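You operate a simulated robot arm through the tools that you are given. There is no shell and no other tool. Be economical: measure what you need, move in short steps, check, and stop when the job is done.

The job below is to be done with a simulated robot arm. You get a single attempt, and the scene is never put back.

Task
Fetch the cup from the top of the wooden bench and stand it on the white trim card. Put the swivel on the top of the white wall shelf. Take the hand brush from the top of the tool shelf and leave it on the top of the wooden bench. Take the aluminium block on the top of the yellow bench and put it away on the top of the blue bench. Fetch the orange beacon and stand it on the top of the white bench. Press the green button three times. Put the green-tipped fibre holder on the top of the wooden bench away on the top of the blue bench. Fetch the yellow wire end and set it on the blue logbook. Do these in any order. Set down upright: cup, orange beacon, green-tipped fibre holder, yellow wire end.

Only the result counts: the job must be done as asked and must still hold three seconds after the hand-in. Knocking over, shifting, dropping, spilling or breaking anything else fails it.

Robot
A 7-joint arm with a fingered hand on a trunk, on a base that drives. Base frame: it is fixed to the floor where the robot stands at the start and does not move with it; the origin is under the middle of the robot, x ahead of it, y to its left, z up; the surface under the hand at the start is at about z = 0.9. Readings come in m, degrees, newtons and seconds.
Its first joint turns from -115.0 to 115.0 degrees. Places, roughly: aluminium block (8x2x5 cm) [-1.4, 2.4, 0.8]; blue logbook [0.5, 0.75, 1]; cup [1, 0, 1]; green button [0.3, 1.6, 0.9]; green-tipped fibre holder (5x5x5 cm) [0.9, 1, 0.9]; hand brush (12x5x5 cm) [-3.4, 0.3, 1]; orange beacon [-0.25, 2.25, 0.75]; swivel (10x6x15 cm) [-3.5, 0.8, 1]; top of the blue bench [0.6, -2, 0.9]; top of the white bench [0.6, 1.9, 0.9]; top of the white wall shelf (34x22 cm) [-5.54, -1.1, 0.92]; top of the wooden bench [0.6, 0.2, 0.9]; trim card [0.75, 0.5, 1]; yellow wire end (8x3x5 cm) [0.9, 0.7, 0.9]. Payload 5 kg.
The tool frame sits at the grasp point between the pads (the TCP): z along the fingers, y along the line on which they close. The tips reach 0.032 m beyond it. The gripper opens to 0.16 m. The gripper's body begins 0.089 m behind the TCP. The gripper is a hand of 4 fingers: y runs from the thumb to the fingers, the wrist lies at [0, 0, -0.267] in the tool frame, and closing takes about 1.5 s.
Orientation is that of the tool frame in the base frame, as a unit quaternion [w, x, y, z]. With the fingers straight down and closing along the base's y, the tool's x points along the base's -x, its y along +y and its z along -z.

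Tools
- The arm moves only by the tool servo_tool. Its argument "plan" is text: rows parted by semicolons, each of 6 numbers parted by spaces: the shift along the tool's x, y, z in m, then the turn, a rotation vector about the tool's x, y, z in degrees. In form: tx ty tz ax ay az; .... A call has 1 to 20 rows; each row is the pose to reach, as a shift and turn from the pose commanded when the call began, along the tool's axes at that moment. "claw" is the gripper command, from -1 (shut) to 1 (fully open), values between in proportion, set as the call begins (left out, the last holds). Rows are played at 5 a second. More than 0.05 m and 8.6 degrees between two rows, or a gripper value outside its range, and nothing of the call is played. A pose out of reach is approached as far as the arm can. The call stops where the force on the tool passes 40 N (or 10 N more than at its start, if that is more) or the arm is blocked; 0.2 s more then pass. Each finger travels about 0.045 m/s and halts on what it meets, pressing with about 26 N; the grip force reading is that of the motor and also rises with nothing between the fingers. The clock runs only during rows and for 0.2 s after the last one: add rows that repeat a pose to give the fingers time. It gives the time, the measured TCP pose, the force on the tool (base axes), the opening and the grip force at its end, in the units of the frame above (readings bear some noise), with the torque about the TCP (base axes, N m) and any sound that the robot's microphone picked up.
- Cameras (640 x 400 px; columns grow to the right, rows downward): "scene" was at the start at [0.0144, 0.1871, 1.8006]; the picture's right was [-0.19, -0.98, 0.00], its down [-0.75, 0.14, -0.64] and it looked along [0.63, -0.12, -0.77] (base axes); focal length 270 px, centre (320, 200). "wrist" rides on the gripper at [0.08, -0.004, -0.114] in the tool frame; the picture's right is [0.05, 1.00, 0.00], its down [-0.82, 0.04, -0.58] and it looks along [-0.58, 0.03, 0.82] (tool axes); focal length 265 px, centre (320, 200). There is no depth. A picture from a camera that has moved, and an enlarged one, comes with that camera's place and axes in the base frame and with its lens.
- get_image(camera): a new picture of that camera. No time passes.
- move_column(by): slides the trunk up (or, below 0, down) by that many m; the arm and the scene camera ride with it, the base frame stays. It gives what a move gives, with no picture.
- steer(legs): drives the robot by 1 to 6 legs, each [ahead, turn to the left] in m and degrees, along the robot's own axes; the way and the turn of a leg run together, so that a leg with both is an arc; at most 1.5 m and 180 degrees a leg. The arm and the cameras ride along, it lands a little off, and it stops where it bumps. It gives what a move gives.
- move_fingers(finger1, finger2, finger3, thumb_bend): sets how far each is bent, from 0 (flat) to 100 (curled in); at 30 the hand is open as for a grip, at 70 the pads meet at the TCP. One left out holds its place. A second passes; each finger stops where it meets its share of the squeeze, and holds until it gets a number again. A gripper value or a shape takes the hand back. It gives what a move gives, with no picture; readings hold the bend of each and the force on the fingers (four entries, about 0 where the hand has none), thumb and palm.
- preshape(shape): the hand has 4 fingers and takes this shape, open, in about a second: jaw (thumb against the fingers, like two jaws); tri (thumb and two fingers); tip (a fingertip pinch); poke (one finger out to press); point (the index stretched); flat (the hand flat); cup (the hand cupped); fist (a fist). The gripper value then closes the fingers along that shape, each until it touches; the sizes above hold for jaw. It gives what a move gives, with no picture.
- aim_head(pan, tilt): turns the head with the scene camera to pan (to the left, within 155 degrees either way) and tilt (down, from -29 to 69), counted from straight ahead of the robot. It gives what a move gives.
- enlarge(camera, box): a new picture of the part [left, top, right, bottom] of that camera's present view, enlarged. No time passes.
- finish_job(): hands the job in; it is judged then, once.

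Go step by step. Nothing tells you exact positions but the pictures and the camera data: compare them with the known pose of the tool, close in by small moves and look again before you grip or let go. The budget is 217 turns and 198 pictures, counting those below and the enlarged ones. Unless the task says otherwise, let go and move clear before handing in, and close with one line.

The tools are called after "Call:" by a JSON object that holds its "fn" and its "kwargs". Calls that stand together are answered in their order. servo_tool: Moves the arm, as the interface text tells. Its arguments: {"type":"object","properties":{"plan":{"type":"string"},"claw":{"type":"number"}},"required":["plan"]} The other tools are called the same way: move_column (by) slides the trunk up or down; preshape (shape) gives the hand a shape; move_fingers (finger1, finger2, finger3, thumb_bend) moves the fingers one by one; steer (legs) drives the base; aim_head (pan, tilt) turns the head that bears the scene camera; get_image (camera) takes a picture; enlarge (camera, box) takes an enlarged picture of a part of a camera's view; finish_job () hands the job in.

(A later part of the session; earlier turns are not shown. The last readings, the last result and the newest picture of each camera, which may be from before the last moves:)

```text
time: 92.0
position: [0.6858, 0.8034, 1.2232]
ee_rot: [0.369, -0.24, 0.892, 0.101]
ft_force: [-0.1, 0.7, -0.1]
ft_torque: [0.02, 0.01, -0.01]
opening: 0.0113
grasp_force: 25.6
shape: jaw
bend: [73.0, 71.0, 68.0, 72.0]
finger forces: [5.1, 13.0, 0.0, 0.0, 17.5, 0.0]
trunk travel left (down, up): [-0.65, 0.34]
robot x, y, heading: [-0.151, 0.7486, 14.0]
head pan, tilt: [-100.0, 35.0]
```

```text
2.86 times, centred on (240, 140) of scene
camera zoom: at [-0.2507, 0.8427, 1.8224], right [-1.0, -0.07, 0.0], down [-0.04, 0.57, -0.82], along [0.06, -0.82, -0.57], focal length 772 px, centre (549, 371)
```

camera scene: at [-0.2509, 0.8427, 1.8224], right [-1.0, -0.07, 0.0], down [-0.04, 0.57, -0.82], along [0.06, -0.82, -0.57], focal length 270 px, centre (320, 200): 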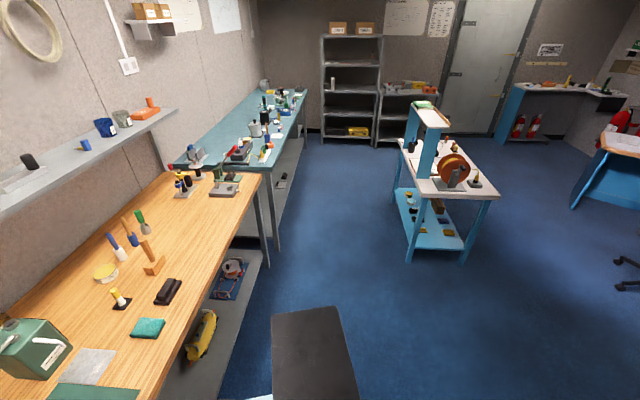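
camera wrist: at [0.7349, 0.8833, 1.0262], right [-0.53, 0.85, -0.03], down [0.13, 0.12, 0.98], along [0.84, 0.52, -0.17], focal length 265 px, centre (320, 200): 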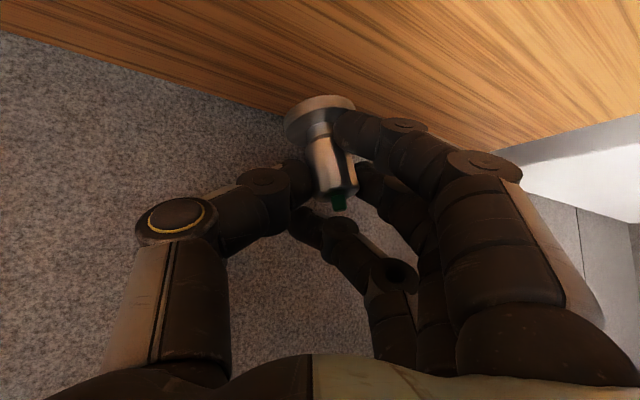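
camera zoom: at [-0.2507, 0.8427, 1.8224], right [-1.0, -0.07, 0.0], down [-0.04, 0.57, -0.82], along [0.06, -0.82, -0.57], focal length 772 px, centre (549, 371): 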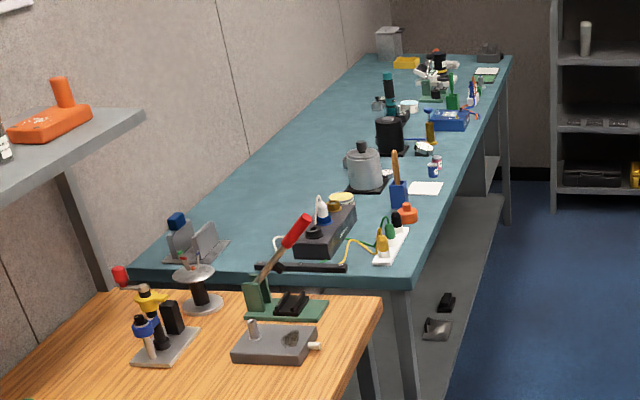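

There is no shelf over the blue bench, and its back strip near (0.75, -1.35) is free. I'll raise the trunk and drive there.

Call:
{"fn": "move_column", "kwargs": {"by": 0.15}}

Call:
{"fn": "steer", "kwargs": {"legs": [[0, -104], [1.2, 0], [0.95, 0], [0, 90]]}}

Call:
{"fn": "aim_head", "kwargs": {"pan": 0, "tilt": 45}}

Call:
{"fn": "get_image", "kwargs": {"camera": "scene"}}

Call:
{"fn": "get_image", "kwargs": {"camera": "wrist"}}

```text
time: 93.8
position: [0.6858, 0.8033, 1.3738]
ee_rot: [0.37, -0.24, 0.892, 0.101]
ft_force: [0.4, -0.6, -1.9]
ft_torque: [0.02, 0.03, 0.03]
opening: 0.0115
grasp_force: 25.9
shape: jaw
bend: [73.0, 71.0, 68.0, 72.0]
finger forces: [5.1, 13.2, 0.0, 0.0, 17.8, 0.0]
trunk travel left (down, up): [-0.8, 0.19]
robot x, y, heading: [-0.1445, 0.7493, 13.9]
head pan, tilt: [-100.0, 35.0]
```

```text
time: 113.2
position: [0.7026, -1.5356, 1.374]
ee_rot: [0.378, -0.151, 0.911, 0.063]
ft_force: [-0.9, 1.3, -0.5]
ft_torque: [-0.02, 0.01, -0.02]
opening: 0.0113
grasp_force: 26.0
shape: jaw
bend: [73.0, 71.0, 68.0, 72.0]
finger forces: [4.2, 13.0, 0.0, 0.1, 17.0, 0.0]
trunk travel left (down, up): [-0.8, 0.19]
robot x, y, heading: [-0.128, -1.4245, 3.0]
head pan, tilt: [-100.0, 35.0]
```

```text
time: 115.0
position: [0.7032, -1.5365, 1.374]
ee_rot: [0.377, -0.151, 0.912, 0.064]
ft_force: [0.6, -0.1, -0.8]
ft_torque: [0.01, 0.04, -0.01]
opening: 0.011
grasp_force: 26.0
shape: jaw
bend: [73.0, 71.0, 68.0, 72.0]
finger forces: [4.1, 13.1, 0.1, 0.0, 16.9, 0.0]
trunk travel left (down, up): [-0.8, 0.19]
robot x, y, heading: [-0.1283, -1.4258, 2.6]
head pan, tilt: [0.0, 45.0]
```

```text
128 pictures are left
camera scene: at [-0.1158, -1.2227, 1.9576], right [0.05, -1.0, 0.0], down [-0.71, -0.03, -0.71], along [0.71, 0.03, -0.71], focal length 270 px, centre (320, 200)
```

scene: 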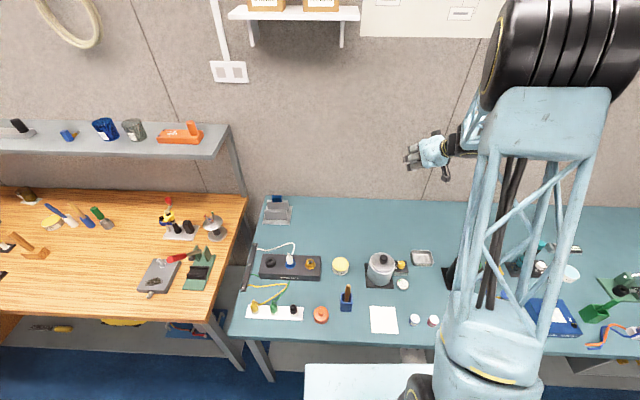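

```text
127 pictures are left
camera wrist: at [0.5743, -1.5836, 1.3972], right [-0.36, 0.93, -0.03], down [0.15, 0.09, 0.98], along [0.92, 0.35, -0.17], focal length 265 px, centre (320, 200)
```

wrist: 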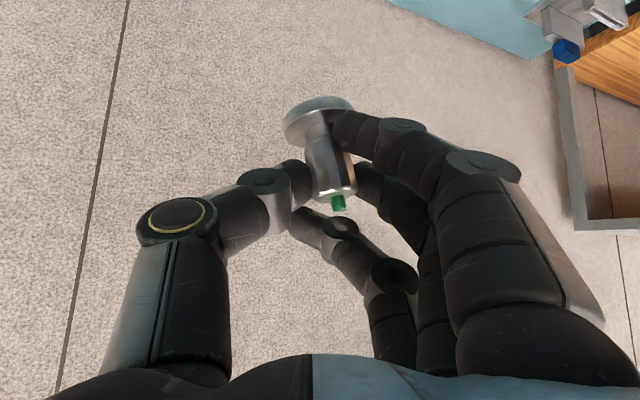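

A free spot is at about (0.79, -1.36) behind the tub and kettle. Move above it while rolling the hand 14° to stand the holder upright.

Call:
{"fn": "servo_tool", "kwargs": {"plan": "0.013 0.0167 0.0367 -1.24 0 1.24; 0.0259 0.0335 0.0733 -2.5 0 2.5; 0.0389 0.0502 0.11 -3.7 0 3.7; 0.0518 0.0669 0.1466 -5 0 5; 0.0648 0.0836 0.1833 -6.2 0 6.2; 0.0777 0.1004 0.2199 -7.4 0 7.4; 0.0907 0.1171 0.2566 -8.7 0 8.7; 0.1036 0.1338 0.2932 -9.9 0 9.9; 0.1036 0.1338 0.2932 -9.9 0 9.9"}}

Call:
{"fn": "get_image", "kwargs": {"camera": "wrist"}}

Call:
{"fn": "get_image", "kwargs": {"camera": "scene"}}

```text
time: 117.0
position: [0.7882, -1.3664, 1.0936]
ee_rot: [0.357, -0.102, 0.912, 0.173]
ft_force: [0.3, 1.1, 0.1]
ft_torque: [-0.04, 0.0, -0.02]
opening: 0.0111
grasp_force: 25.9
shape: jaw
bend: [73.0, 71.0, 68.0, 72.0]
finger forces: [4.3, 13.1, 0.0, 0.1, 17.2, 0.0]
trunk travel left (down, up): [-0.8, 0.19]
robot x, y, heading: [-0.1291, -1.4256, 2.8]
head pan, tilt: [0.0, 45.0]
```

```text
126 pictures are left
camera wrist: at [0.6608, -1.4191, 1.1155], right [-0.35, 0.91, 0.21], down [0.22, -0.14, 0.97], along [0.91, 0.38, -0.16], focal length 265 px, centre (320, 200)
```

wrist: 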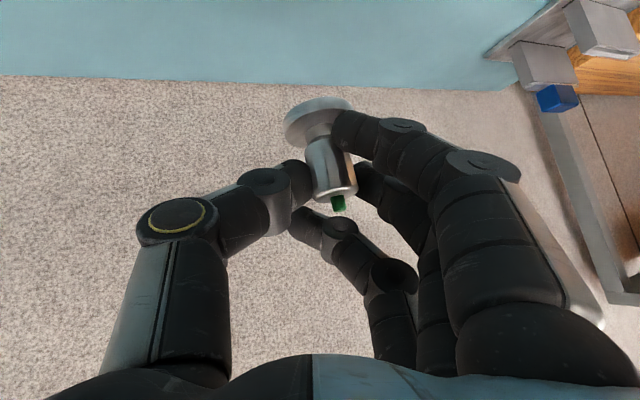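

```text
125 pictures are left
camera scene: at [-0.1167, -1.2231, 1.9577], right [0.05, -1.0, 0.0], down [-0.71, -0.03, -0.71], along [0.71, 0.03, -0.71], focal length 270 px, centre (320, 200)
```

scene: 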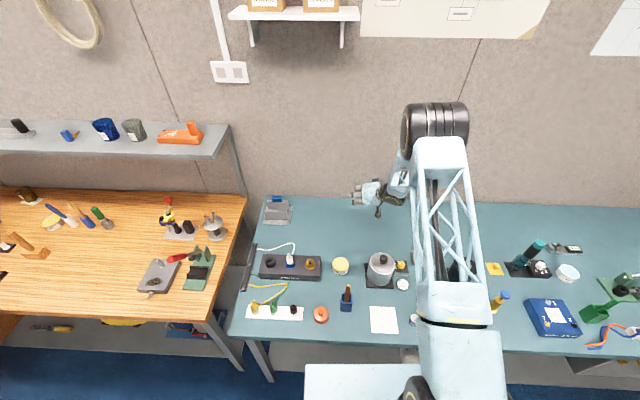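

Upright now in world terms. Lower 12 cm.

Call:
{"fn": "servo_tool", "kwargs": {"plan": "0.0206 -0.0073 0.0205 0 0 0; 0.0412 -0.0146 0.041 0 0 0; 0.0617 -0.0219 0.0616 0 0 0; 0.0823 -0.0292 0.0821 0 0 0; 0.0823 -0.0292 0.0821 0 0 0"}}

Call:
{"fn": "get_image", "kwargs": {"camera": "wrist"}}

```text
time: 118.2
position: [0.7867, -1.3661, 0.9733]
ee_rot: [0.357, -0.104, 0.912, 0.174]
ft_force: [-0.7, 0.5, -0.6]
ft_torque: [-0.02, -0.01, -0.04]
opening: 0.011
grasp_force: 26.2
shape: jaw
bend: [73.0, 71.0, 68.0, 72.0]
finger forces: [4.3, 13.1, 0.0, 0.0, 17.3, 0.0]
trunk travel left (down, up): [-0.8, 0.19]
robot x, y, heading: [-0.126, -1.4284, 3.0]
head pan, tilt: [0.0, 45.0]
```

```text
124 pictures are left
camera wrist: at [0.6604, -1.4189, 0.9955], right [-0.35, 0.91, 0.21], down [0.22, -0.13, 0.97], along [0.91, 0.38, -0.16], focal length 265 px, centre (320, 200)
```

wrist: 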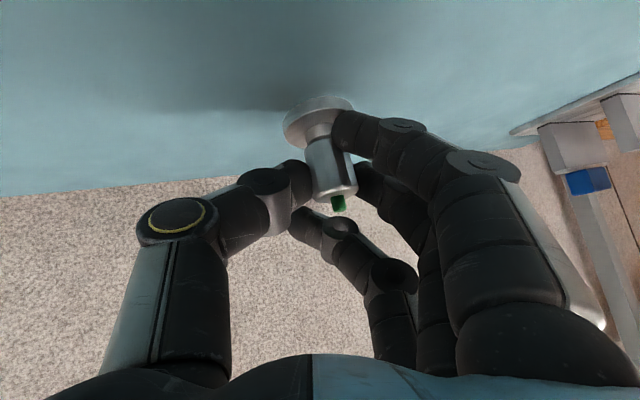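

Close to the surface. Lower further in small steps.

Call:
{"fn": "servo_tool", "kwargs": {"plan": "0.0034 -0.0012 0.0034 0 0 0; 0.0068 -0.0024 0.0068 0 0 0; 0.0096 -0.0034 0.0096 0 0 0; 0.0096 -0.0034 0.0096 0 0 0"}}

Call:
{"fn": "servo_tool", "kwargs": {"plan": "0.0014 -0.0005 0.0014 0 0 0; 0.0028 -0.001 0.0028 0 0 0; 0.0028 -0.001 0.0028 0 0 0"}}

Call:
{"fn": "get_image", "kwargs": {"camera": "wrist"}}

```text
time: 119.2
position: [0.7874, -1.366, 0.9601]
ee_rot: [0.356, -0.103, 0.912, 0.174]
ft_force: [0.0, 0.5, -0.9]
ft_torque: [-0.01, 0.0, 0.04]
opening: 0.0111
grasp_force: 25.6
shape: jaw
bend: [73.0, 71.0, 68.0, 72.0]
finger forces: [4.3, 13.1, 0.0, 0.0, 17.2, 0.0]
trunk travel left (down, up): [-0.8, 0.19]
robot x, y, heading: [-0.1257, -1.4243, 3.0]
head pan, tilt: [0.0, 45.0]
```

```text
time: 120.0
position: [0.7868, -1.366, 0.9559]
ee_rot: [0.356, -0.103, 0.912, 0.174]
ft_force: [0.2, -0.4, -0.9]
ft_torque: [0.01, 0.0, 0.02]
opening: 0.011
grasp_force: 26.0
shape: jaw
bend: [73.0, 71.0, 68.0, 72.0]
finger forces: [4.4, 13.2, 0.1, 0.0, 17.2, 0.0]
trunk travel left (down, up): [-0.8, 0.19]
robot x, y, heading: [-0.127, -1.4266, 2.9]
head pan, tilt: [0.0, 45.0]
```

```text
123 pictures are left
camera wrist: at [0.6596, -1.4184, 0.9778], right [-0.35, 0.91, 0.21], down [0.22, -0.13, 0.97], along [0.91, 0.38, -0.16], focal length 265 px, centre (320, 200)
```

wrist: 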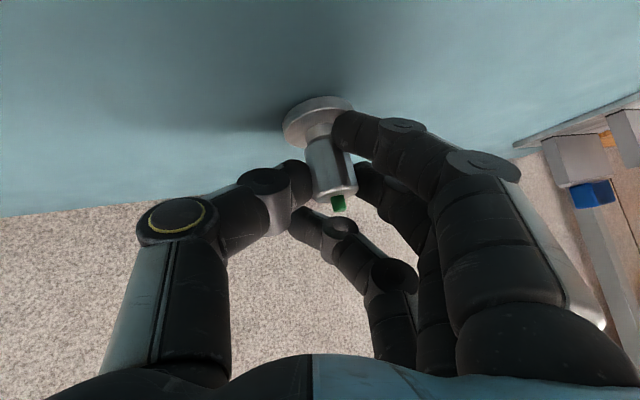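

Not yet touching. Continue down in 3–4 mm steps.

Call:
{"fn": "servo_tool", "kwargs": {"plan": "0.0014 -0.0005 0.0014 0 0 0; 0.0028 -0.001 0.0028 0 0 0; 0.0028 -0.001 0.0028 0 0 0"}}

Call:
{"fn": "servo_tool", "kwargs": {"plan": "0.0014 -0.0005 0.0014 0 0 0; 0.0021 -0.0008 0.0021 0 0 0; 0.0021 -0.0008 0.0021 0 0 0"}}

```text
time: 120.8
position: [0.7871, -1.3653, 0.9521]
ee_rot: [0.357, -0.104, 0.912, 0.175]
ft_force: [-0.5, -0.1, 4.3]
ft_torque: [0.01, 0.04, -0.02]
opening: 0.0111
grasp_force: 26.0
shape: jaw
bend: [73.0, 70.0, 68.0, 72.0]
finger forces: [4.7, 13.6, 0.1, 0.0, 18.0, 0.0]
trunk travel left (down, up): [-0.8, 0.19]
robot x, y, heading: [-0.1256, -1.422, 2.8]
head pan, tilt: [0.0, 45.0]
```

```text
time: 121.6
position: [0.7871, -1.3659, 0.9505]
ee_rot: [0.357, -0.104, 0.912, 0.174]
ft_force: [4.6, 0.1, 21.1]
ft_torque: [0.29, 0.03, -0.03]
opening: 0.0117
grasp_force: 26.1
shape: jaw
bend: [73.0, 70.0, 68.0, 72.0]
finger forces: [14.6, 13.8, 0.1, 0.0, 20.8, 0.0]
trunk travel left (down, up): [-0.8, 0.19]
robot x, y, heading: [-0.1269, -1.4265, 2.8]
head pan, tilt: [0.0, 45.0]
```

Firm contact. Release by opening.

Call:
{"fn": "servo_tool", "kwargs": {"plan": "-0.0014 0.0005 -0.0014 0 0 0; -0.0014 0.0005 -0.0014 0 0 0; -0.0014 0.0005 -0.0014 0 0 0; -0.0014 0.0005 -0.0014 0 0 0; -0.0014 0.0005 -0.0014 0 0 0; -0.0014 0.0005 -0.0014 0 0 0; -0.0014 0.0005 -0.0014 0 0 0", "claw": 0.3}}

Call:
{"fn": "get_image", "kwargs": {"camera": "wrist"}}

```text
time: 123.2
position: [0.787, -1.3649, 0.9506]
ee_rot: [0.356, -0.104, 0.912, 0.175]
ft_force: [-0.4, 0.2, 0.3]
ft_torque: [-0.02, -0.03, 0.02]
opening: 0.1041
grasp_force: 0.0
shape: jaw
bend: [70.0, 70.0, 69.0, 67.0]
finger forces: [0.0, 0.0, 0.0, 0.1, 0.0, 0.0]
trunk travel left (down, up): [-0.8, 0.19]
robot x, y, heading: [-0.1303, -1.4221, 2.9]
head pan, tilt: [0.0, 45.0]
```

```text
122 pictures are left
camera wrist: at [0.6597, -1.4186, 0.9729], right [-0.35, 0.91, 0.21], down [0.22, -0.13, 0.97], along [0.91, 0.38, -0.16], focal length 265 px, centre (320, 200)
```

wrist: 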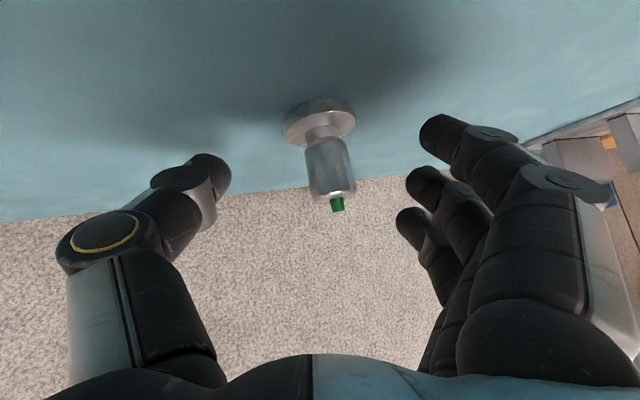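

The holder stands upright on the blue bench. Withdraw, raise, undo the roll.

Call:
{"fn": "servo_tool", "kwargs": {"plan": "0 0 -0.04 0 0 0; 0 0 -0.08 0 0 0; 0 0 -0.12 0 0 0; 0 0 -0.16 0 0 0; 0 0 -0.2 0 0 0; -0.0084 0.0193 -0.2364 1.6 0 -1.6; -0.0168 0.0387 -0.2728 3.3 0 -3.3; -0.025 0.058 -0.309 5 0 -5; -0.0335 0.0773 -0.3457 6.6 0 -6.6; -0.042 0.0967 -0.382 8.2 0 -8.2; -0.0503 0.116 -0.4185 9.9 0 -9.9; -0.0503 0.116 -0.4185 9.9 0 -9.9"}}

Call:
{"fn": "enlarge", "kwargs": {"camera": "scene", "box": [240, 160, 480, 310]}}

```text
time: 125.8
position: [0.5317, -1.4199, 1.3019]
ee_rot: [0.376, -0.152, 0.912, 0.064]
ft_force: [0.0, -0.1, -0.4]
ft_torque: [0.01, 0.03, -0.01]
opening: 0.1039
grasp_force: 0.1
shape: jaw
bend: [70.0, 70.0, 69.0, 67.0]
finger forces: [0.0, 0.0, 0.1, 0.1, 0.0, 0.0]
trunk travel left (down, up): [-0.8, 0.19]
robot x, y, heading: [-0.126, -1.4277, 2.7]
head pan, tilt: [0.0, 45.0]
```

```text
2.67 times, centred on (360, 235) of scene
camera zoom: at [-0.1138, -1.2225, 1.9574], right [0.05, -1.0, 0.0], down [-0.71, -0.03, -0.71], along [0.7, 0.03, -0.71], focal length 720 px, centre (213, 107)
```

zoom: 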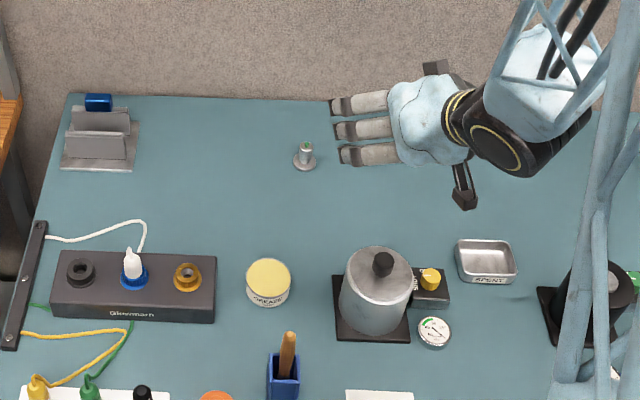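

Holder is upright on the blue bench. Now drive to the racks for the swivel and brush.

Call:
{"fn": "steer", "kwargs": {"legs": [[0, 87], [1.0, 0], [1.0, 0], [0, 90], [1.2, 0], [0.9, 0]]}}

Call:
{"fn": "aim_head", "kwargs": {"pan": 0, "tilt": 30}}

Call:
{"fn": "get_image", "kwargs": {"camera": "scene"}}

Call:
{"fn": "aim_head", "kwargs": {"pan": 60, "tilt": 35}}

Call:
{"fn": "get_image", "kwargs": {"camera": "scene"}}

Call:
{"fn": "aim_head", "kwargs": {"pan": -50, "tilt": 25}}

Call:
{"fn": "get_image", "kwargs": {"camera": "scene"}}

```text
time: 153.6
position: [-2.7954, 0.7193, 1.3013]
ee_rot: [0.046, 0.918, 0.107, -0.38]
ft_force: [0.3, 0.0, -0.5]
ft_torque: [0.01, -0.01, 0.0]
opening: 0.1037
grasp_force: 0.0
shape: jaw
bend: [70.0, 70.0, 69.0, 67.0]
finger forces: [0.1, 0.1, 0.0, 0.0, 0.0, 0.0]
trunk travel left (down, up): [-0.8, 0.19]
robot x, y, heading: [-2.1408, 0.6641, 177.5]
head pan, tilt: [0.0, 45.0]
```

```text
time: 154.3
position: [-2.7952, 0.7178, 1.3019]
ee_rot: [0.046, 0.917, 0.106, -0.381]
ft_force: [0.2, 0.2, -0.9]
ft_torque: [0.01, -0.04, -0.02]
opening: 0.1037
grasp_force: 0.0
shape: jaw
bend: [70.0, 70.0, 69.0, 67.0]
finger forces: [0.0, 0.0, 0.1, 0.0, 0.1, 0.1]
trunk travel left (down, up): [-0.8, 0.19]
robot x, y, heading: [-2.1418, 0.6612, 177.0]
head pan, tilt: [0.0, 30.0]
```

```text
120 pictures are left
camera scene: at [-2.1819, 0.4577, 1.9801], right [0.05, 1.0, 0.0], down [0.5, -0.02, -0.87], along [-0.86, 0.04, -0.5], focal length 270 px, centre (320, 200)
```

scene: 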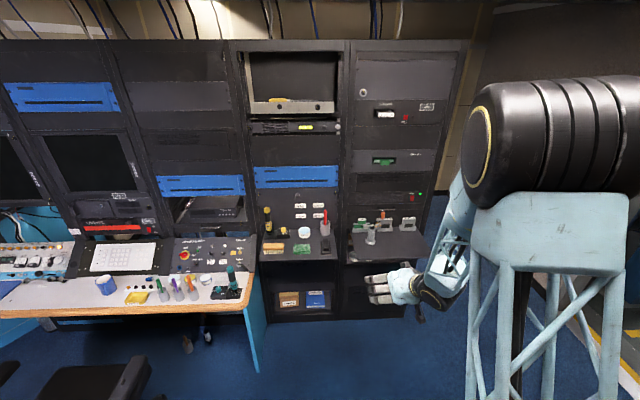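

```text
time: 155.6
position: [-2.7939, 0.7184, 1.3023]
ee_rot: [0.047, 0.918, 0.108, -0.379]
ft_force: [-0.6, 0.0, -0.6]
ft_torque: [0.02, -0.03, 0.0]
opening: 0.1039
grasp_force: 0.1
shape: jaw
bend: [70.0, 70.0, 69.0, 67.0]
finger forces: [0.0, 0.1, 0.1, 0.0, 0.0, 0.0]
trunk travel left (down, up): [-0.8, 0.19]
robot x, y, heading: [-2.1403, 0.663, 177.4]
head pan, tilt: [60.0, 35.0]
```

```text
119 pictures are left
camera scene: at [-2.139, 0.3794, 1.9724], right [-0.84, 0.54, 0.0], down [0.31, 0.48, -0.82], along [-0.44, -0.69, -0.57], focal length 270 px, centre (320, 200)
```

scene: 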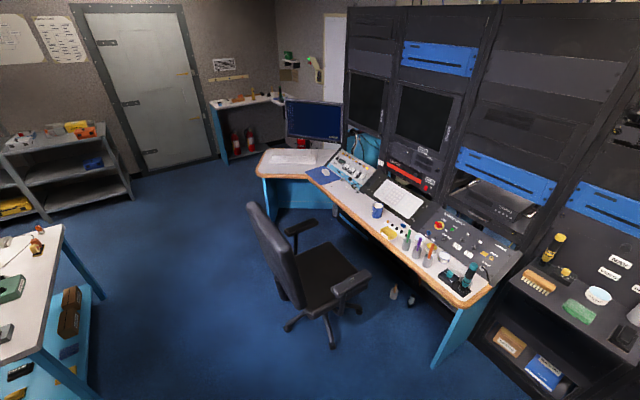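

```text
time: 157.5
position: [-2.7953, 0.719, 1.3016]
ee_rot: [0.046, 0.917, 0.107, -0.38]
ft_force: [-0.6, -0.2, 0.4]
ft_torque: [-0.03, 0.01, 0.0]
opening: 0.104
grasp_force: 0.1
shape: jaw
bend: [70.0, 70.0, 69.0, 67.0]
finger forces: [0.1, 0.0, 0.0, 0.0, 0.0, 0.1]
trunk travel left (down, up): [-0.8, 0.19]
robot x, y, heading: [-2.1425, 0.6612, 177.5]
head pan, tilt: [-50.0, 25.0]
```

```text
118 pictures are left
camera scene: at [-2.1474, 0.5267, 1.9881], right [0.79, 0.61, 0.0], down [0.26, -0.34, -0.91], along [-0.55, 0.72, -0.42], focal length 270 px, centre (320, 200)
```

scene: 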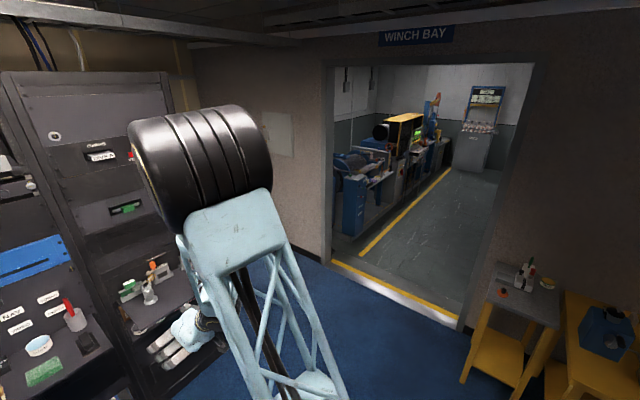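

The swivel and brush are on the ledges ahead. Zoom in on both.

Call:
{"fn": "aim_head", "kwargs": {"pan": 0, "tilt": 35}}

Call:
{"fn": "enlarge", "kwargs": {"camera": "scene", "box": [240, 150, 440, 275]}}

Call:
{"fn": "get_image", "kwargs": {"camera": "wrist"}}

```text
time: 158.7
position: [-2.7941, 0.7182, 1.302]
ee_rot: [0.046, 0.917, 0.107, -0.381]
ft_force: [0.9, 0.3, -0.4]
ft_torque: [0.01, 0.02, -0.01]
opening: 0.104
grasp_force: 0.0
shape: jaw
bend: [70.0, 70.0, 69.0, 67.0]
finger forces: [0.0, 0.0, 0.0, 0.0, 0.0, 0.0]
trunk travel left (down, up): [-0.8, 0.19]
robot x, y, heading: [-2.1429, 0.6605, 177.3]
head pan, tilt: [0.0, 35.0]
```

```text
3.20 times, centred on (340, 212) of scene
camera zoom: at [-2.1794, 0.4577, 1.9724], right [0.05, 1.0, 0.0], down [0.57, -0.03, -0.82], along [-0.82, 0.04, -0.57], focal length 864 px, centre (256, 160)
```

zoom: 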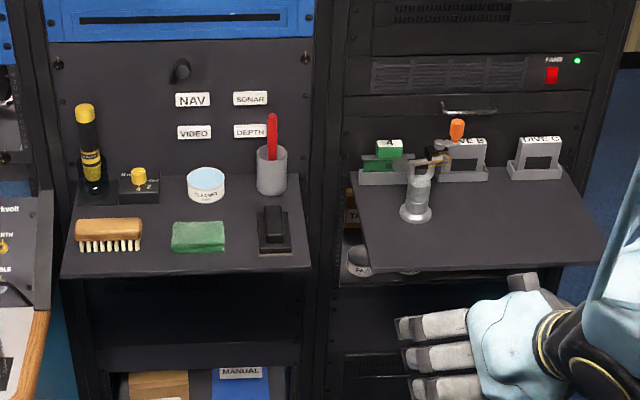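

```text
116 pictures are left
camera wrist: at [-2.6622, 0.7549, 1.3254], right [0.27, -0.96, -0.03], down [-0.15, -0.08, 0.98], along [-0.95, -0.26, -0.17], focal length 265 px, centre (320, 200)
```

wrist: 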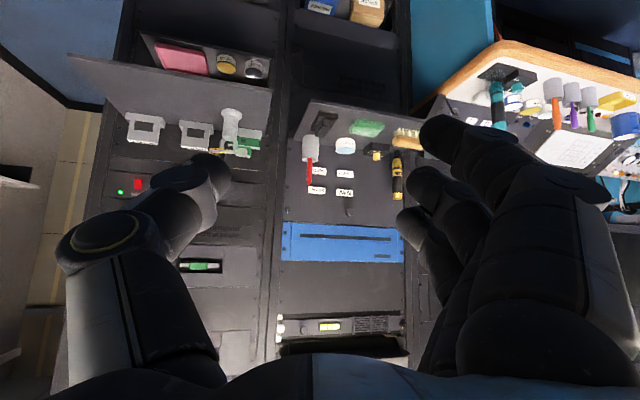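

The ledge height triangulates to z≈0.92, swivel base at about (-3.48, 0.83), brush about (-3.42, 0.245). Zoom more on the swivel.

Call:
{"fn": "enlarge", "kwargs": {"camera": "scene", "box": [345, 175, 405, 225]}}

Call:
{"fn": "enlarge", "kwargs": {"camera": "wrist", "box": [120, 90, 280, 190]}}

```text
8.00 times, centred on (375, 200) of scene
camera zoom: at [-2.1794, 0.4577, 1.9724], right [0.05, 1.0, 0.0], down [0.57, -0.03, -0.82], along [-0.82, 0.04, -0.57], focal length 2160 px, centre (-120, 200)
```

zoom: 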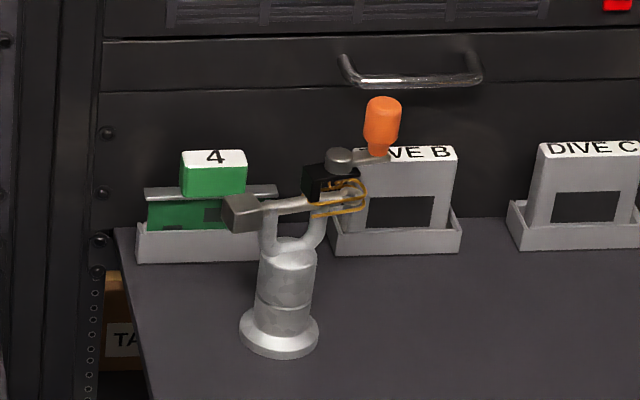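

```text
4.00 times, centred on (200, 140) of wrist
camera zoom: at [-2.6622, 0.7549, 1.3254], right [0.27, -0.96, -0.03], down [-0.15, -0.08, 0.98], along [-0.95, -0.26, -0.17], focal length 1062 px, centre (800, 440)
```

zoom: 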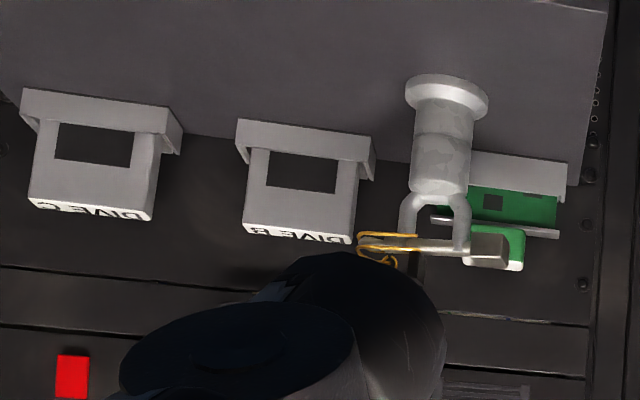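

The swivel is a flanged metal cylinder with a yoke and cross-arm; I'll grip its cylinder at z≈0.98. Drive forward 0.35 m.

Call:
{"fn": "steer", "kwargs": {"legs": [[0.35, 0]]}}

Call:
{"fn": "get_image", "kwargs": {"camera": "wrist"}}

```text
time: 160.9
position: [-3.1389, 0.7312, 1.3003]
ee_rot: [0.045, 0.918, 0.108, -0.379]
ft_force: [0.2, 0.4, 0.4]
ft_torque: [-0.01, -0.02, -0.01]
opening: 0.1036
grasp_force: 0.0
shape: jaw
bend: [70.0, 70.0, 69.0, 67.0]
finger forces: [0.0, 0.0, 0.0, 0.0, 0.0, 0.0]
trunk travel left (down, up): [-0.8, 0.19]
robot x, y, heading: [-2.4832, 0.6757, 177.4]
head pan, tilt: [0.0, 35.0]
```

```text
113 pictures are left
camera wrist: at [-3.0082, 0.7691, 1.3249], right [0.27, -0.96, -0.03], down [-0.15, -0.08, 0.98], along [-0.95, -0.26, -0.17], focal length 265 px, centre (320, 200)
```

wrist: 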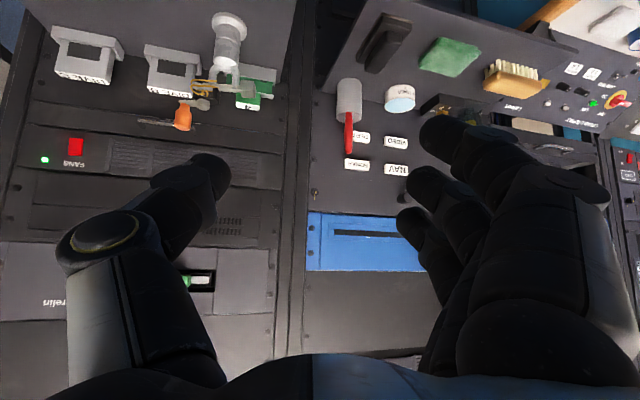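

Line up on the swivel with yaw ~178° and come within 16 cm, opening wide.

Call:
{"fn": "servo_tool", "kwargs": {"plan": "0.0017 -0.0281 0.0297 2.7 0 2.75; 0.0034 -0.0562 0.0595 5.4 0 5.5; 0.005 -0.0843 0.0892 8.2 0 8.25; 0.0067 -0.1124 0.1189 10.9 0 11; 0.0074 -0.1204 0.1607 10.9 0 11; 0.0081 -0.1284 0.2024 10.9 0 11; 0.0088 -0.1364 0.2442 10.9 0 11; 0.0094 -0.1444 0.2859 10.9 0 11; 0.0094 -0.1444 0.2859 10.9 0 11", "claw": 0.8}}

Call:
{"fn": "get_image", "kwargs": {"camera": "wrist"}}

Call:
{"fn": "enlarge", "kwargs": {"camera": "scene", "box": [320, 180, 480, 280]}}

```text
time: 162.9
position: [-3.3629, 0.825, 1.0925]
ee_rot: [-0.005, 0.924, -0.016, -0.383]
ft_force: [-0.1, -0.1, 0.0]
ft_torque: [0.0, 0.04, 0.01]
opening: 0.1436
grasp_force: 0.1
shape: jaw
bend: [48.0, 48.0, 48.0, 44.0]
finger forces: [0.1, 0.0, 0.0, 0.0, 0.0, 0.0]
trunk travel left (down, up): [-0.8, 0.19]
robot x, y, heading: [-2.487, 0.6779, 177.4]
head pan, tilt: [0.0, 35.0]
```

```text
112 pictures are left
camera wrist: at [-3.2256, 0.8256, 1.116], right [0.0, -1.0, -0.03], down [-0.17, -0.03, 0.98], along [-0.99, 0.0, -0.17], focal length 265 px, centre (320, 200)
```

wrist: 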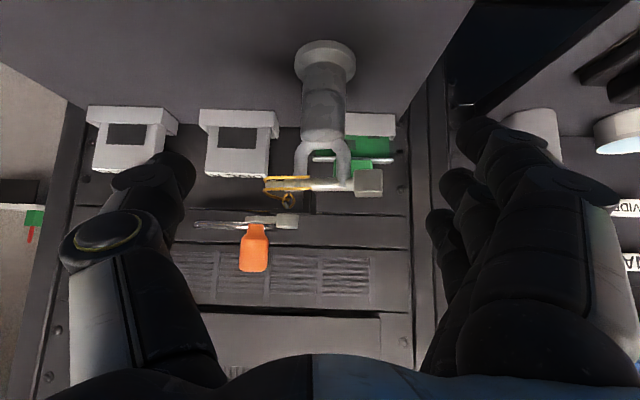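

```text
4.00 times, centred on (400, 230) of scene
camera zoom: at [-2.5227, 0.473, 1.9725], right [0.04, 1.0, 0.0], down [0.57, -0.03, -0.82], along [-0.82, 0.04, -0.57], focal length 1080 px, centre (0, 80)
```

zoom: 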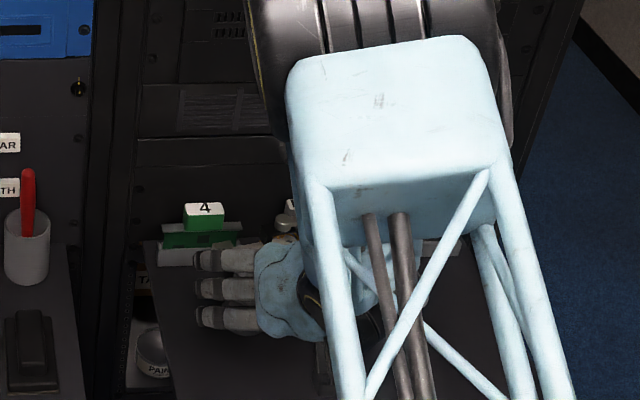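

Cylinder spans z 0.935–1.015, arm at 1.06. Advance to the grasp at z≈0.983.

Call:
{"fn": "servo_tool", "kwargs": {"plan": "0 0.002 0.04 0 0 0; 0 0.004 0.08 0 0 0; 0 0.004 0.12 0 0 0; 0 0.004 0.1546 0 0 0; 0 0.004 0.1546 0 0 0"}}

Call:
{"fn": "get_image", "kwargs": {"camera": "wrist"}}

```text
time: 164.2
position: [-3.4745, 0.8273, 0.9852]
ee_rot: [-0.005, 0.923, -0.017, -0.384]
ft_force: [-0.3, 1.9, 15.0]
ft_torque: [-1.32, 0.04, -0.06]
opening: 0.1439
grasp_force: 0.0
shape: jaw
bend: [47.0, 48.0, 48.0, 44.0]
finger forces: [14.9, 0.0, 0.3, 0.0, 0.0, 0.0]
trunk travel left (down, up): [-0.8, 0.19]
robot x, y, heading: [-2.4863, 0.674, 177.6]
head pan, tilt: [0.0, 35.0]
```

```text
110 pictures are left
camera wrist: at [-3.3371, 0.8266, 1.0086], right [0.0, -1.0, -0.03], down [-0.17, -0.03, 0.99], along [-0.99, 0.0, -0.17], focal length 265 px, centre (320, 200)
```

wrist: 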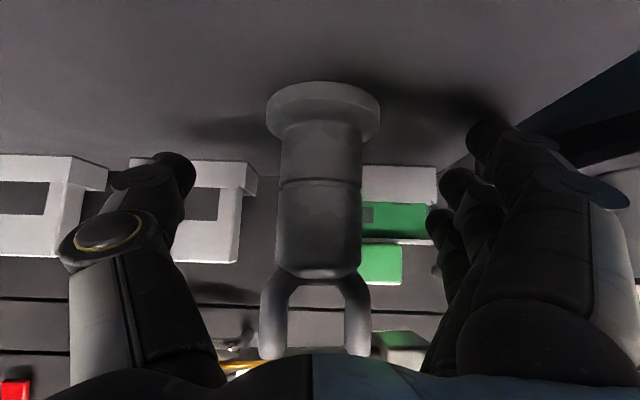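

Finger 1 touches the ledge lightly (15 N). Raise 1 cm and close.

Call:
{"fn": "servo_tool", "kwargs": {"plan": "-0.0071 0 -0.0071 0 0 0; -0.0071 0 -0.0071 0 0 0"}}

Call:
{"fn": "servo_tool", "kwargs": {"plan": "0 0 0 0 0 0; 0 0 0 0 0 0; 0 0 0 0 0 0; 0 0 0 0 0 0; 0 0 0 0 0 0; 0 0 0 0 0 0; 0 0 0 0 0 0; 0 0 0 0 0 0; 0 0 0 0 0 0; 0 0 0 0 0 0", "claw": -1}}

Call:
{"fn": "get_image", "kwargs": {"camera": "wrist"}}

```text
time: 164.8
position: [-3.4726, 0.8258, 0.9927]
ee_rot: [-0.006, 0.924, -0.016, -0.382]
ft_force: [0.0, 0.6, -0.6]
ft_torque: [0.01, 0.01, 0.0]
opening: 0.1439
grasp_force: 0.0
shape: jaw
bend: [47.0, 48.0, 48.0, 44.0]
finger forces: [0.1, 0.0, 0.0, 0.0, 0.0, 0.1]
trunk travel left (down, up): [-0.8, 0.19]
robot x, y, heading: [-2.4847, 0.6779, 177.7]
head pan, tilt: [0.0, 35.0]
```

```text
time: 166.9
position: [-3.4739, 0.825, 0.993]
ee_rot: [-0.005, 0.924, -0.016, -0.383]
ft_force: [-1.5, -0.9, 3.6]
ft_torque: [0.06, 0.24, 0.02]
opening: 0.0346
grasp_force: 25.5
shape: jaw
bend: [73.0, 71.0, 74.0, 70.0]
finger forces: [8.5, 8.4, 10.0, 0.1, 23.7, 0.0]
trunk travel left (down, up): [-0.8, 0.19]
robot x, y, heading: [-2.4806, 0.6763, 177.6]
head pan, tilt: [0.0, 35.0]
```

```text
109 pictures are left
camera wrist: at [-3.3371, 0.8257, 1.0174], right [0.0, -1.0, -0.03], down [-0.17, -0.03, 0.98], along [-0.99, 0.0, -0.17], focal length 265 px, centre (320, 200)
```

wrist: 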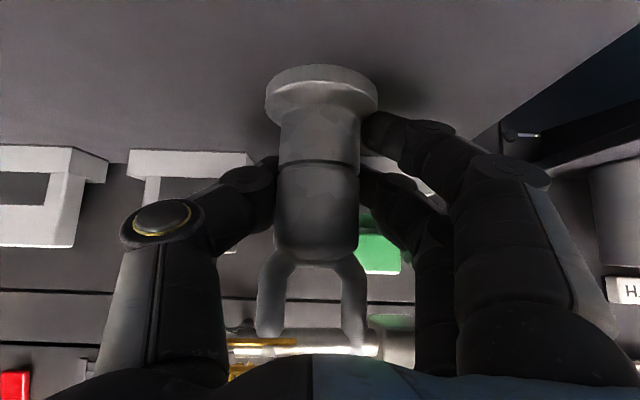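

Good solid grip on the cylinder. Lift.

Call:
{"fn": "servo_tool", "kwargs": {"plan": "-0.0106 0 -0.0106 0 0 0; -0.0212 0 -0.0212 0 0 0; -0.0318 0 -0.0318 0 0 0; -0.0424 0 -0.0424 0 0 0; -0.053 0 -0.053 0 0 0; -0.053 0 -0.053 0 0 0"}}

Call:
{"fn": "get_image", "kwargs": {"camera": "wrist"}}

```text
time: 168.3
position: [-3.4737, 0.8272, 1.0669]
ee_rot: [-0.005, 0.924, -0.017, -0.381]
ft_force: [0.1, 0.2, -4.8]
ft_torque: [-0.02, -0.02, 0.01]
opening: 0.0338
grasp_force: 26.2
shape: jaw
bend: [73.0, 71.0, 74.0, 70.0]
finger forces: [8.5, 7.9, 7.9, 0.0, 22.4, 0.0]
trunk travel left (down, up): [-0.8, 0.19]
robot x, y, heading: [-2.4859, 0.675, 177.5]
head pan, tilt: [0.0, 35.0]
```

```text
108 pictures are left
camera wrist: at [-3.3365, 0.8268, 1.0912], right [0.0, -1.0, -0.03], down [-0.17, -0.03, 0.98], along [-0.99, 0.0, -0.17], focal length 265 px, centre (320, 200)
```

wrist: 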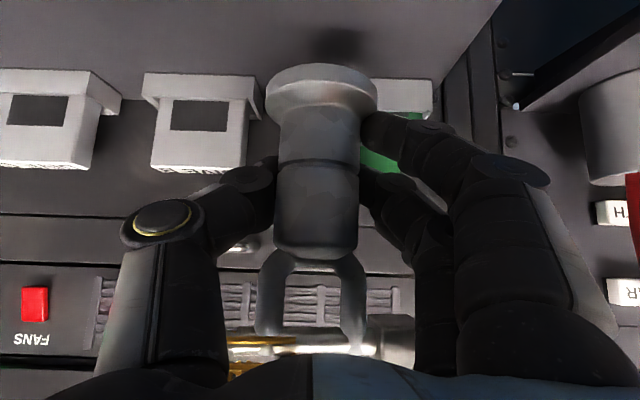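

The swivel is held. Retract, back away from the rack and look for the passage behind it.

Call:
{"fn": "servo_tool", "kwargs": {"plan": "0 0 -0.04 0 0 0; 0 0 -0.08 0 0 0; 0 0 -0.12 0 0 0; 0 0 -0.16 0 0 0; 0 0 -0.2 0 0 0; 0 0 -0.24 0 0 0; 0 0 -0.26 0 0 0; 0 0 -0.26 0 0 0"}}

Call:
{"fn": "steer", "kwargs": {"legs": [[-0.4, 0], [0, -87], [0.9, 0], [0, 75]]}}

Call:
{"fn": "aim_head", "kwargs": {"pan": 10, "tilt": 20}}

Call:
{"fn": "get_image", "kwargs": {"camera": "scene"}}

```text
time: 170.2
position: [-3.2892, 0.8201, 1.2505]
ee_rot: [-0.005, 0.924, -0.016, -0.382]
ft_force: [0.2, 0.3, -6.0]
ft_torque: [-0.03, 0.01, -0.01]
opening: 0.0333
grasp_force: 26.3
shape: jaw
bend: [73.0, 71.0, 74.0, 70.0]
finger forces: [9.0, 8.1, 7.5, 0.0, 22.1, 0.0]
trunk travel left (down, up): [-0.8, 0.19]
robot x, y, heading: [-2.4869, 0.6775, 177.5]
head pan, tilt: [0.0, 35.0]
```

```text
time: 184.2
position: [-2.8658, 1.8349, 1.2501]
ee_rot: [-0.04, 0.919, -0.101, -0.38]
ft_force: [-0.8, -0.1, -5.0]
ft_torque: [0.0, 0.0, -0.02]
opening: 0.0331
grasp_force: 26.2
shape: jaw
bend: [73.0, 71.0, 74.0, 70.0]
finger forces: [8.9, 8.5, 6.6, 0.1, 21.6, 0.1]
trunk travel left (down, up): [-0.8, 0.19]
robot x, y, heading: [-2.1006, 1.544, 167.1]
head pan, tilt: [0.0, 35.0]
```

```text
time: 185.0
position: [-2.8654, 1.8354, 1.2508]
ee_rot: [-0.04, 0.918, -0.102, -0.38]
ft_force: [0.9, 0.1, -5.0]
ft_torque: [-0.03, 0.02, 0.01]
opening: 0.033
grasp_force: 26.4
shape: jaw
bend: [73.0, 71.0, 74.0, 70.0]
finger forces: [8.9, 8.3, 6.4, 0.0, 21.7, 0.0]
trunk travel left (down, up): [-0.8, 0.19]
robot x, y, heading: [-2.103, 1.5437, 166.9]
head pan, tilt: [10.0, 20.0]
```

```text
107 pictures are left
camera scene: at [-2.1832, 1.3384, 1.9961], right [0.05, 1.0, 0.0], down [0.34, -0.02, -0.94], along [-0.94, 0.05, -0.34], focal length 270 px, centre (320, 200)
```

scene: 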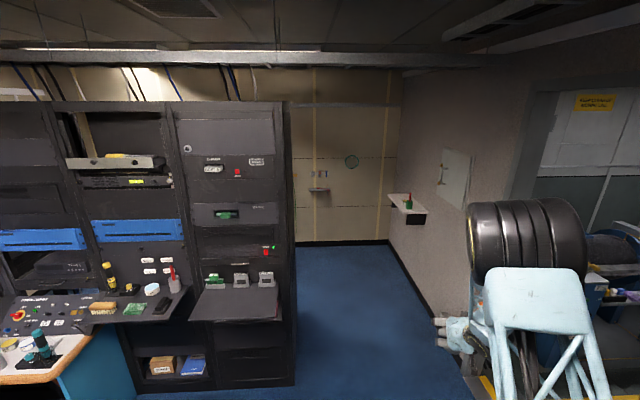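

There's a passage right of the racks; the back wall is near x≈-5.8. Drive along it and look.

Call:
{"fn": "steer", "kwargs": {"legs": [[1.5, 0], [0, 13], [1.0, 0]]}}

Call:
{"fn": "aim_head", "kwargs": {"pan": 60, "tilt": 25}}

Call:
{"fn": "get_image", "kwargs": {"camera": "scene"}}

```text
time: 198.0
position: [-5.3611, 1.9747, 1.2503]
ee_rot: [0.005, 0.924, 0.008, -0.382]
ft_force: [-0.2, 0.1, -5.8]
ft_torque: [-0.06, 0.02, -0.01]
opening: 0.0329
grasp_force: 25.9
shape: jaw
bend: [73.0, 71.0, 74.0, 70.0]
finger forces: [9.1, 8.3, 6.5, 0.0, 21.5, 0.0]
trunk travel left (down, up): [-0.8, 0.19]
robot x, y, heading: [-4.5487, 1.8759, -179.6]
head pan, tilt: [10.0, 20.0]
```

```text
time: 199.2
position: [-5.3619, 1.9758, 1.2508]
ee_rot: [0.006, 0.924, 0.008, -0.382]
ft_force: [-0.5, 0.4, -5.8]
ft_torque: [0.01, 0.05, 0.0]
opening: 0.033
grasp_force: 26.1
shape: jaw
bend: [73.0, 71.0, 74.0, 70.0]
finger forces: [9.2, 8.2, 6.5, 0.1, 21.4, 0.0]
trunk travel left (down, up): [-0.8, 0.19]
robot x, y, heading: [-4.5482, 1.874, -179.4]
head pan, tilt: [60.0, 25.0]
```

```text
106 pictures are left
camera scene: at [-4.536, 1.5894, 1.9881], right [-0.87, 0.49, 0.0], down [0.21, 0.37, -0.91], along [-0.45, -0.79, -0.42], focal length 270 px, centre (320, 200)
```

scene: 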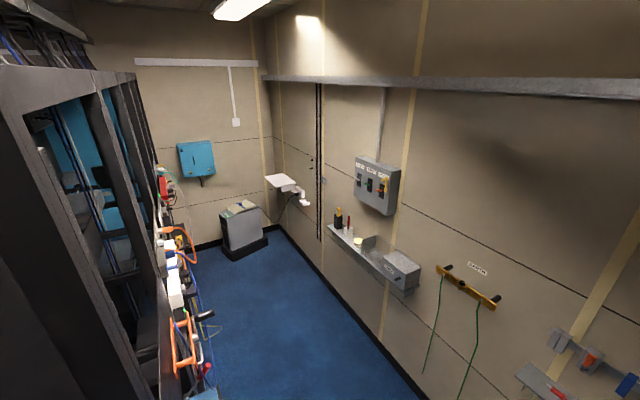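

The white wall shelf is visible at about (-5.53, -1.05) down the corridor behind the racks (about 1 m free width). I'll centre the hand, turn left 65° and creep in.

Call:
{"fn": "servo_tool", "kwargs": {"plan": "0 0.04 0 0 0 0; 0 0.08 0 0 0 0; 0 0.12 0 0 0 0; 0 0.15 0 0 0 0; 0 0.15 0 0 0 0"}}

Call:
{"fn": "steer", "kwargs": {"legs": [[0, 65], [0.5, 0]]}}

Call:
{"fn": "aim_head", "kwargs": {"pan": 0, "tilt": 40}}

Call:
{"fn": "get_image", "kwargs": {"camera": "scene"}}

Call:
{"fn": "aim_head", "kwargs": {"pan": 60, "tilt": 60}}

Call:
{"fn": "get_image", "kwargs": {"camera": "scene"}}

```text
time: 200.4
position: [-5.3593, 1.8265, 1.2514]
ee_rot: [0.005, 0.924, 0.007, -0.382]
ft_force: [0.3, -0.2, -5.5]
ft_torque: [-0.09, 0.01, -0.03]
opening: 0.0328
grasp_force: 26.4
shape: jaw
bend: [73.0, 71.0, 74.0, 70.0]
finger forces: [9.4, 8.4, 6.6, 0.0, 21.8, 0.0]
trunk travel left (down, up): [-0.8, 0.19]
robot x, y, heading: [-4.5485, 1.8751, -179.7]
head pan, tilt: [60.0, 25.0]
```

```text
time: 206.3
position: [-5.0692, 0.6677, 1.2512]
ee_rot: [0.206, 0.779, 0.498, -0.321]
ft_force: [-0.4, -0.3, -5.4]
ft_torque: [-0.03, -0.02, 0.0]
opening: 0.0324
grasp_force: 26.0
shape: jaw
bend: [73.0, 71.0, 74.0, 70.0]
finger forces: [9.5, 8.4, 5.9, 0.0, 21.2, 0.0]
trunk travel left (down, up): [-0.8, 0.19]
robot x, y, heading: [-4.7645, 1.4228, -115.4]
head pan, tilt: [60.0, 25.0]
```

```text
time: 207.6
position: [-5.0681, 0.6692, 1.2513]
ee_rot: [0.206, 0.779, 0.498, -0.321]
ft_force: [0.0, -0.5, -5.5]
ft_torque: [-0.05, 0.01, -0.02]
opening: 0.0324
grasp_force: 26.4
shape: jaw
bend: [73.0, 71.0, 74.0, 70.0]
finger forces: [9.6, 8.4, 5.9, 0.0, 21.3, 0.0]
trunk travel left (down, up): [-0.8, 0.19]
robot x, y, heading: [-4.7647, 1.4239, -115.0]
head pan, tilt: [0.0, 40.0]
```

```text
105 pictures are left
camera scene: at [-4.5893, 1.3073, 1.9648], right [-0.9, 0.43, 0.0], down [0.27, 0.58, -0.77], along [-0.33, -0.69, -0.64], focal length 270 px, centre (320, 200)
```

scene: 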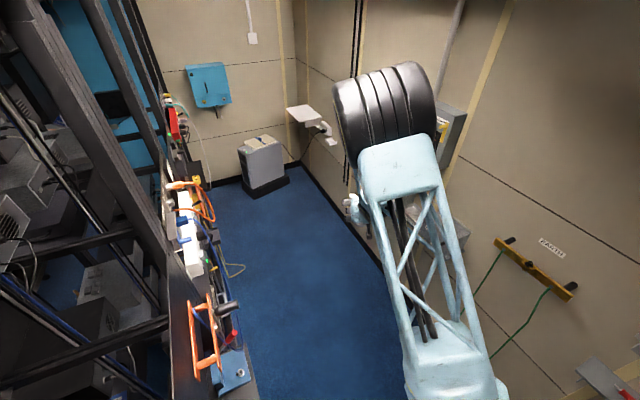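

```text
time: 208.9
position: [-5.0683, 0.6682, 1.2516]
ee_rot: [0.207, 0.779, 0.498, -0.32]
ft_force: [-0.5, -0.2, -5.7]
ft_torque: [-0.03, 0.0, -0.01]
opening: 0.0328
grasp_force: 26.1
shape: jaw
bend: [73.0, 71.0, 74.0, 70.0]
finger forces: [9.5, 8.4, 5.9, 0.0, 21.2, 0.1]
trunk travel left (down, up): [-0.8, 0.19]
robot x, y, heading: [-4.7634, 1.4178, -115.1]
head pan, tilt: [60.0, 60.0]
```

```text
104 pictures are left
camera scene: at [-4.5152, 1.3295, 1.9381], right [-0.82, -0.57, 0.0], down [-0.49, 0.71, -0.5], along [0.28, -0.41, -0.87], focal length 270 px, centre (320, 200)
```

scene: 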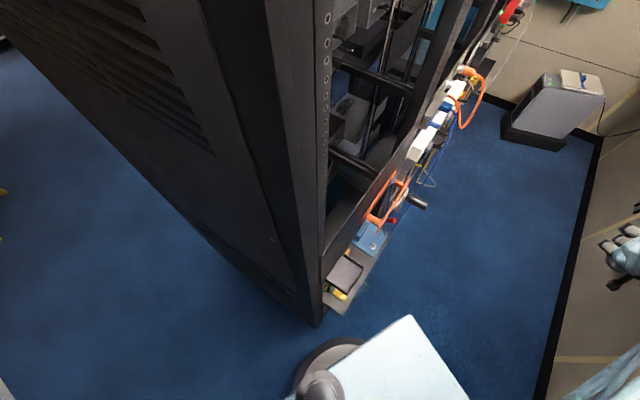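

The base is about ±0.28 m wide, so the corridor centre x≈-5.0 is safe. Continue to (-5.0, 0.93), then face -y and creep in.

Call:
{"fn": "steer", "kwargs": {"legs": [[0.53, 0], [0, 25], [0.6, 0]]}}

Call:
{"fn": "aim_head", "kwargs": {"pan": 0, "tilt": 40}}

Call:
{"fn": "get_image", "kwargs": {"camera": "scene"}}

```text
time: 216.3
position: [-4.9439, -0.4707, 1.2503]
ee_rot: [0.273, 0.65, 0.657, -0.268]
ft_force: [-0.5, 0.5, -6.0]
ft_torque: [0.0, -0.03, 0.03]
opening: 0.0327
grasp_force: 26.1
shape: jaw
bend: [73.0, 71.0, 74.0, 70.0]
finger forces: [9.7, 8.4, 5.9, 0.0, 21.2, 0.1]
trunk travel left (down, up): [-0.8, 0.19]
robot x, y, heading: [-4.9877, 0.3387, -90.1]
head pan, tilt: [60.0, 60.0]
```

```text
time: 217.7
position: [-4.944, -0.4698, 1.2508]
ee_rot: [0.272, 0.651, 0.656, -0.268]
ft_force: [-0.7, -0.1, -5.8]
ft_torque: [-0.03, -0.02, 0.0]
opening: 0.0325
grasp_force: 26.1
shape: jaw
bend: [73.0, 71.0, 74.0, 70.0]
finger forces: [9.7, 8.4, 5.9, 0.0, 21.1, 0.0]
trunk travel left (down, up): [-0.8, 0.19]
robot x, y, heading: [-4.9851, 0.3371, -90.1]
head pan, tilt: [0.0, 40.0]
```

```text
103 pictures are left
camera scene: at [-4.784, 0.3124, 1.9647], right [-1.0, 0.0, 0.0], down [0.0, 0.64, -0.77], along [0.0, -0.77, -0.64], focal length 270 px, centre (320, 200)
```

scene: 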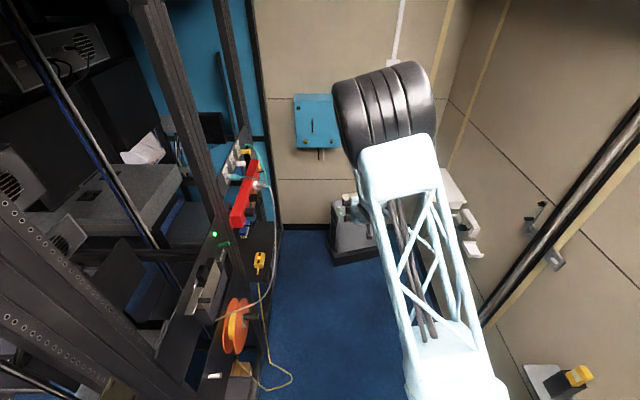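

A yellow cord hangs near x≈-4.62 at left; I'll angle slightly to the right and advance 0.55 m.

Call:
{"fn": "steer", "kwargs": {"legs": [[0, -5], [0.55, 0]]}}

Call:
{"fn": "aim_head", "kwargs": {"pan": -25, "tilt": 40}}

Call:
{"fn": "get_image", "kwargs": {"camera": "scene"}}

Call:
{"fn": "get_image", "kwargs": {"camera": "wrist"}}

```text
time: 221.3
position: [-5.0635, -1.0265, 1.2492]
ee_rot: [0.26, 0.679, 0.627, -0.279]
ft_force: [0.1, -0.4, -5.7]
ft_torque: [0.0, -0.01, -0.02]
opening: 0.0325
grasp_force: 25.8
shape: jaw
bend: [73.0, 71.0, 74.0, 70.0]
finger forces: [9.7, 8.3, 5.9, 0.0, 21.3, 0.0]
trunk travel left (down, up): [-0.8, 0.19]
robot x, y, heading: [-5.036, -0.2158, -95.0]
head pan, tilt: [0.0, 40.0]
```

```text
time: 222.2
position: [-5.0654, -1.027, 1.2504]
ee_rot: [0.26, 0.679, 0.627, -0.279]
ft_force: [0.2, 0.4, -5.6]
ft_torque: [-0.03, -0.05, -0.02]
opening: 0.0324
grasp_force: 25.6
shape: jaw
bend: [73.0, 71.0, 74.0, 70.0]
finger forces: [9.8, 8.4, 5.8, 0.0, 21.2, 0.0]
trunk travel left (down, up): [-0.8, 0.19]
robot x, y, heading: [-5.0345, -0.2149, -95.1]
head pan, tilt: [-25.0, 40.0]
```

```text
102 pictures are left
camera scene: at [-4.8709, -0.2512, 1.9648], right [-0.87, 0.5, 0.0], down [0.32, 0.56, -0.77], along [-0.38, -0.66, -0.64], focal length 270 px, centre (320, 200)
```

scene: 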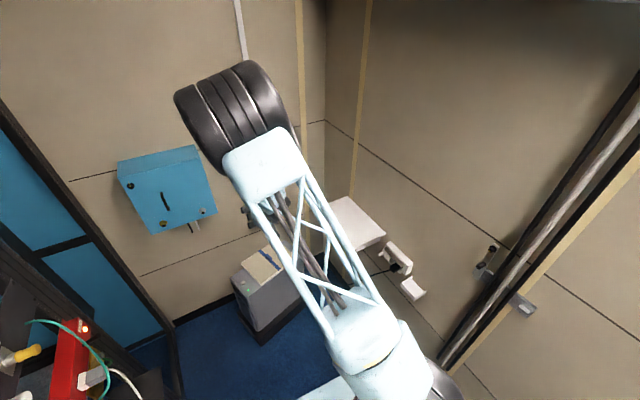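

```text
101 pictures are left
camera wrist: at [-5.0584, -0.8889, 1.2746], right [1.0, -0.04, -0.03], down [0.03, -0.17, 0.98], along [-0.05, -0.98, -0.17], focal length 265 px, centre (320, 200)
```

wrist: 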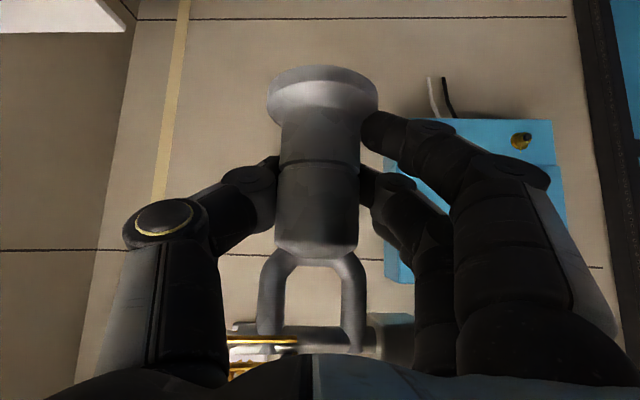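

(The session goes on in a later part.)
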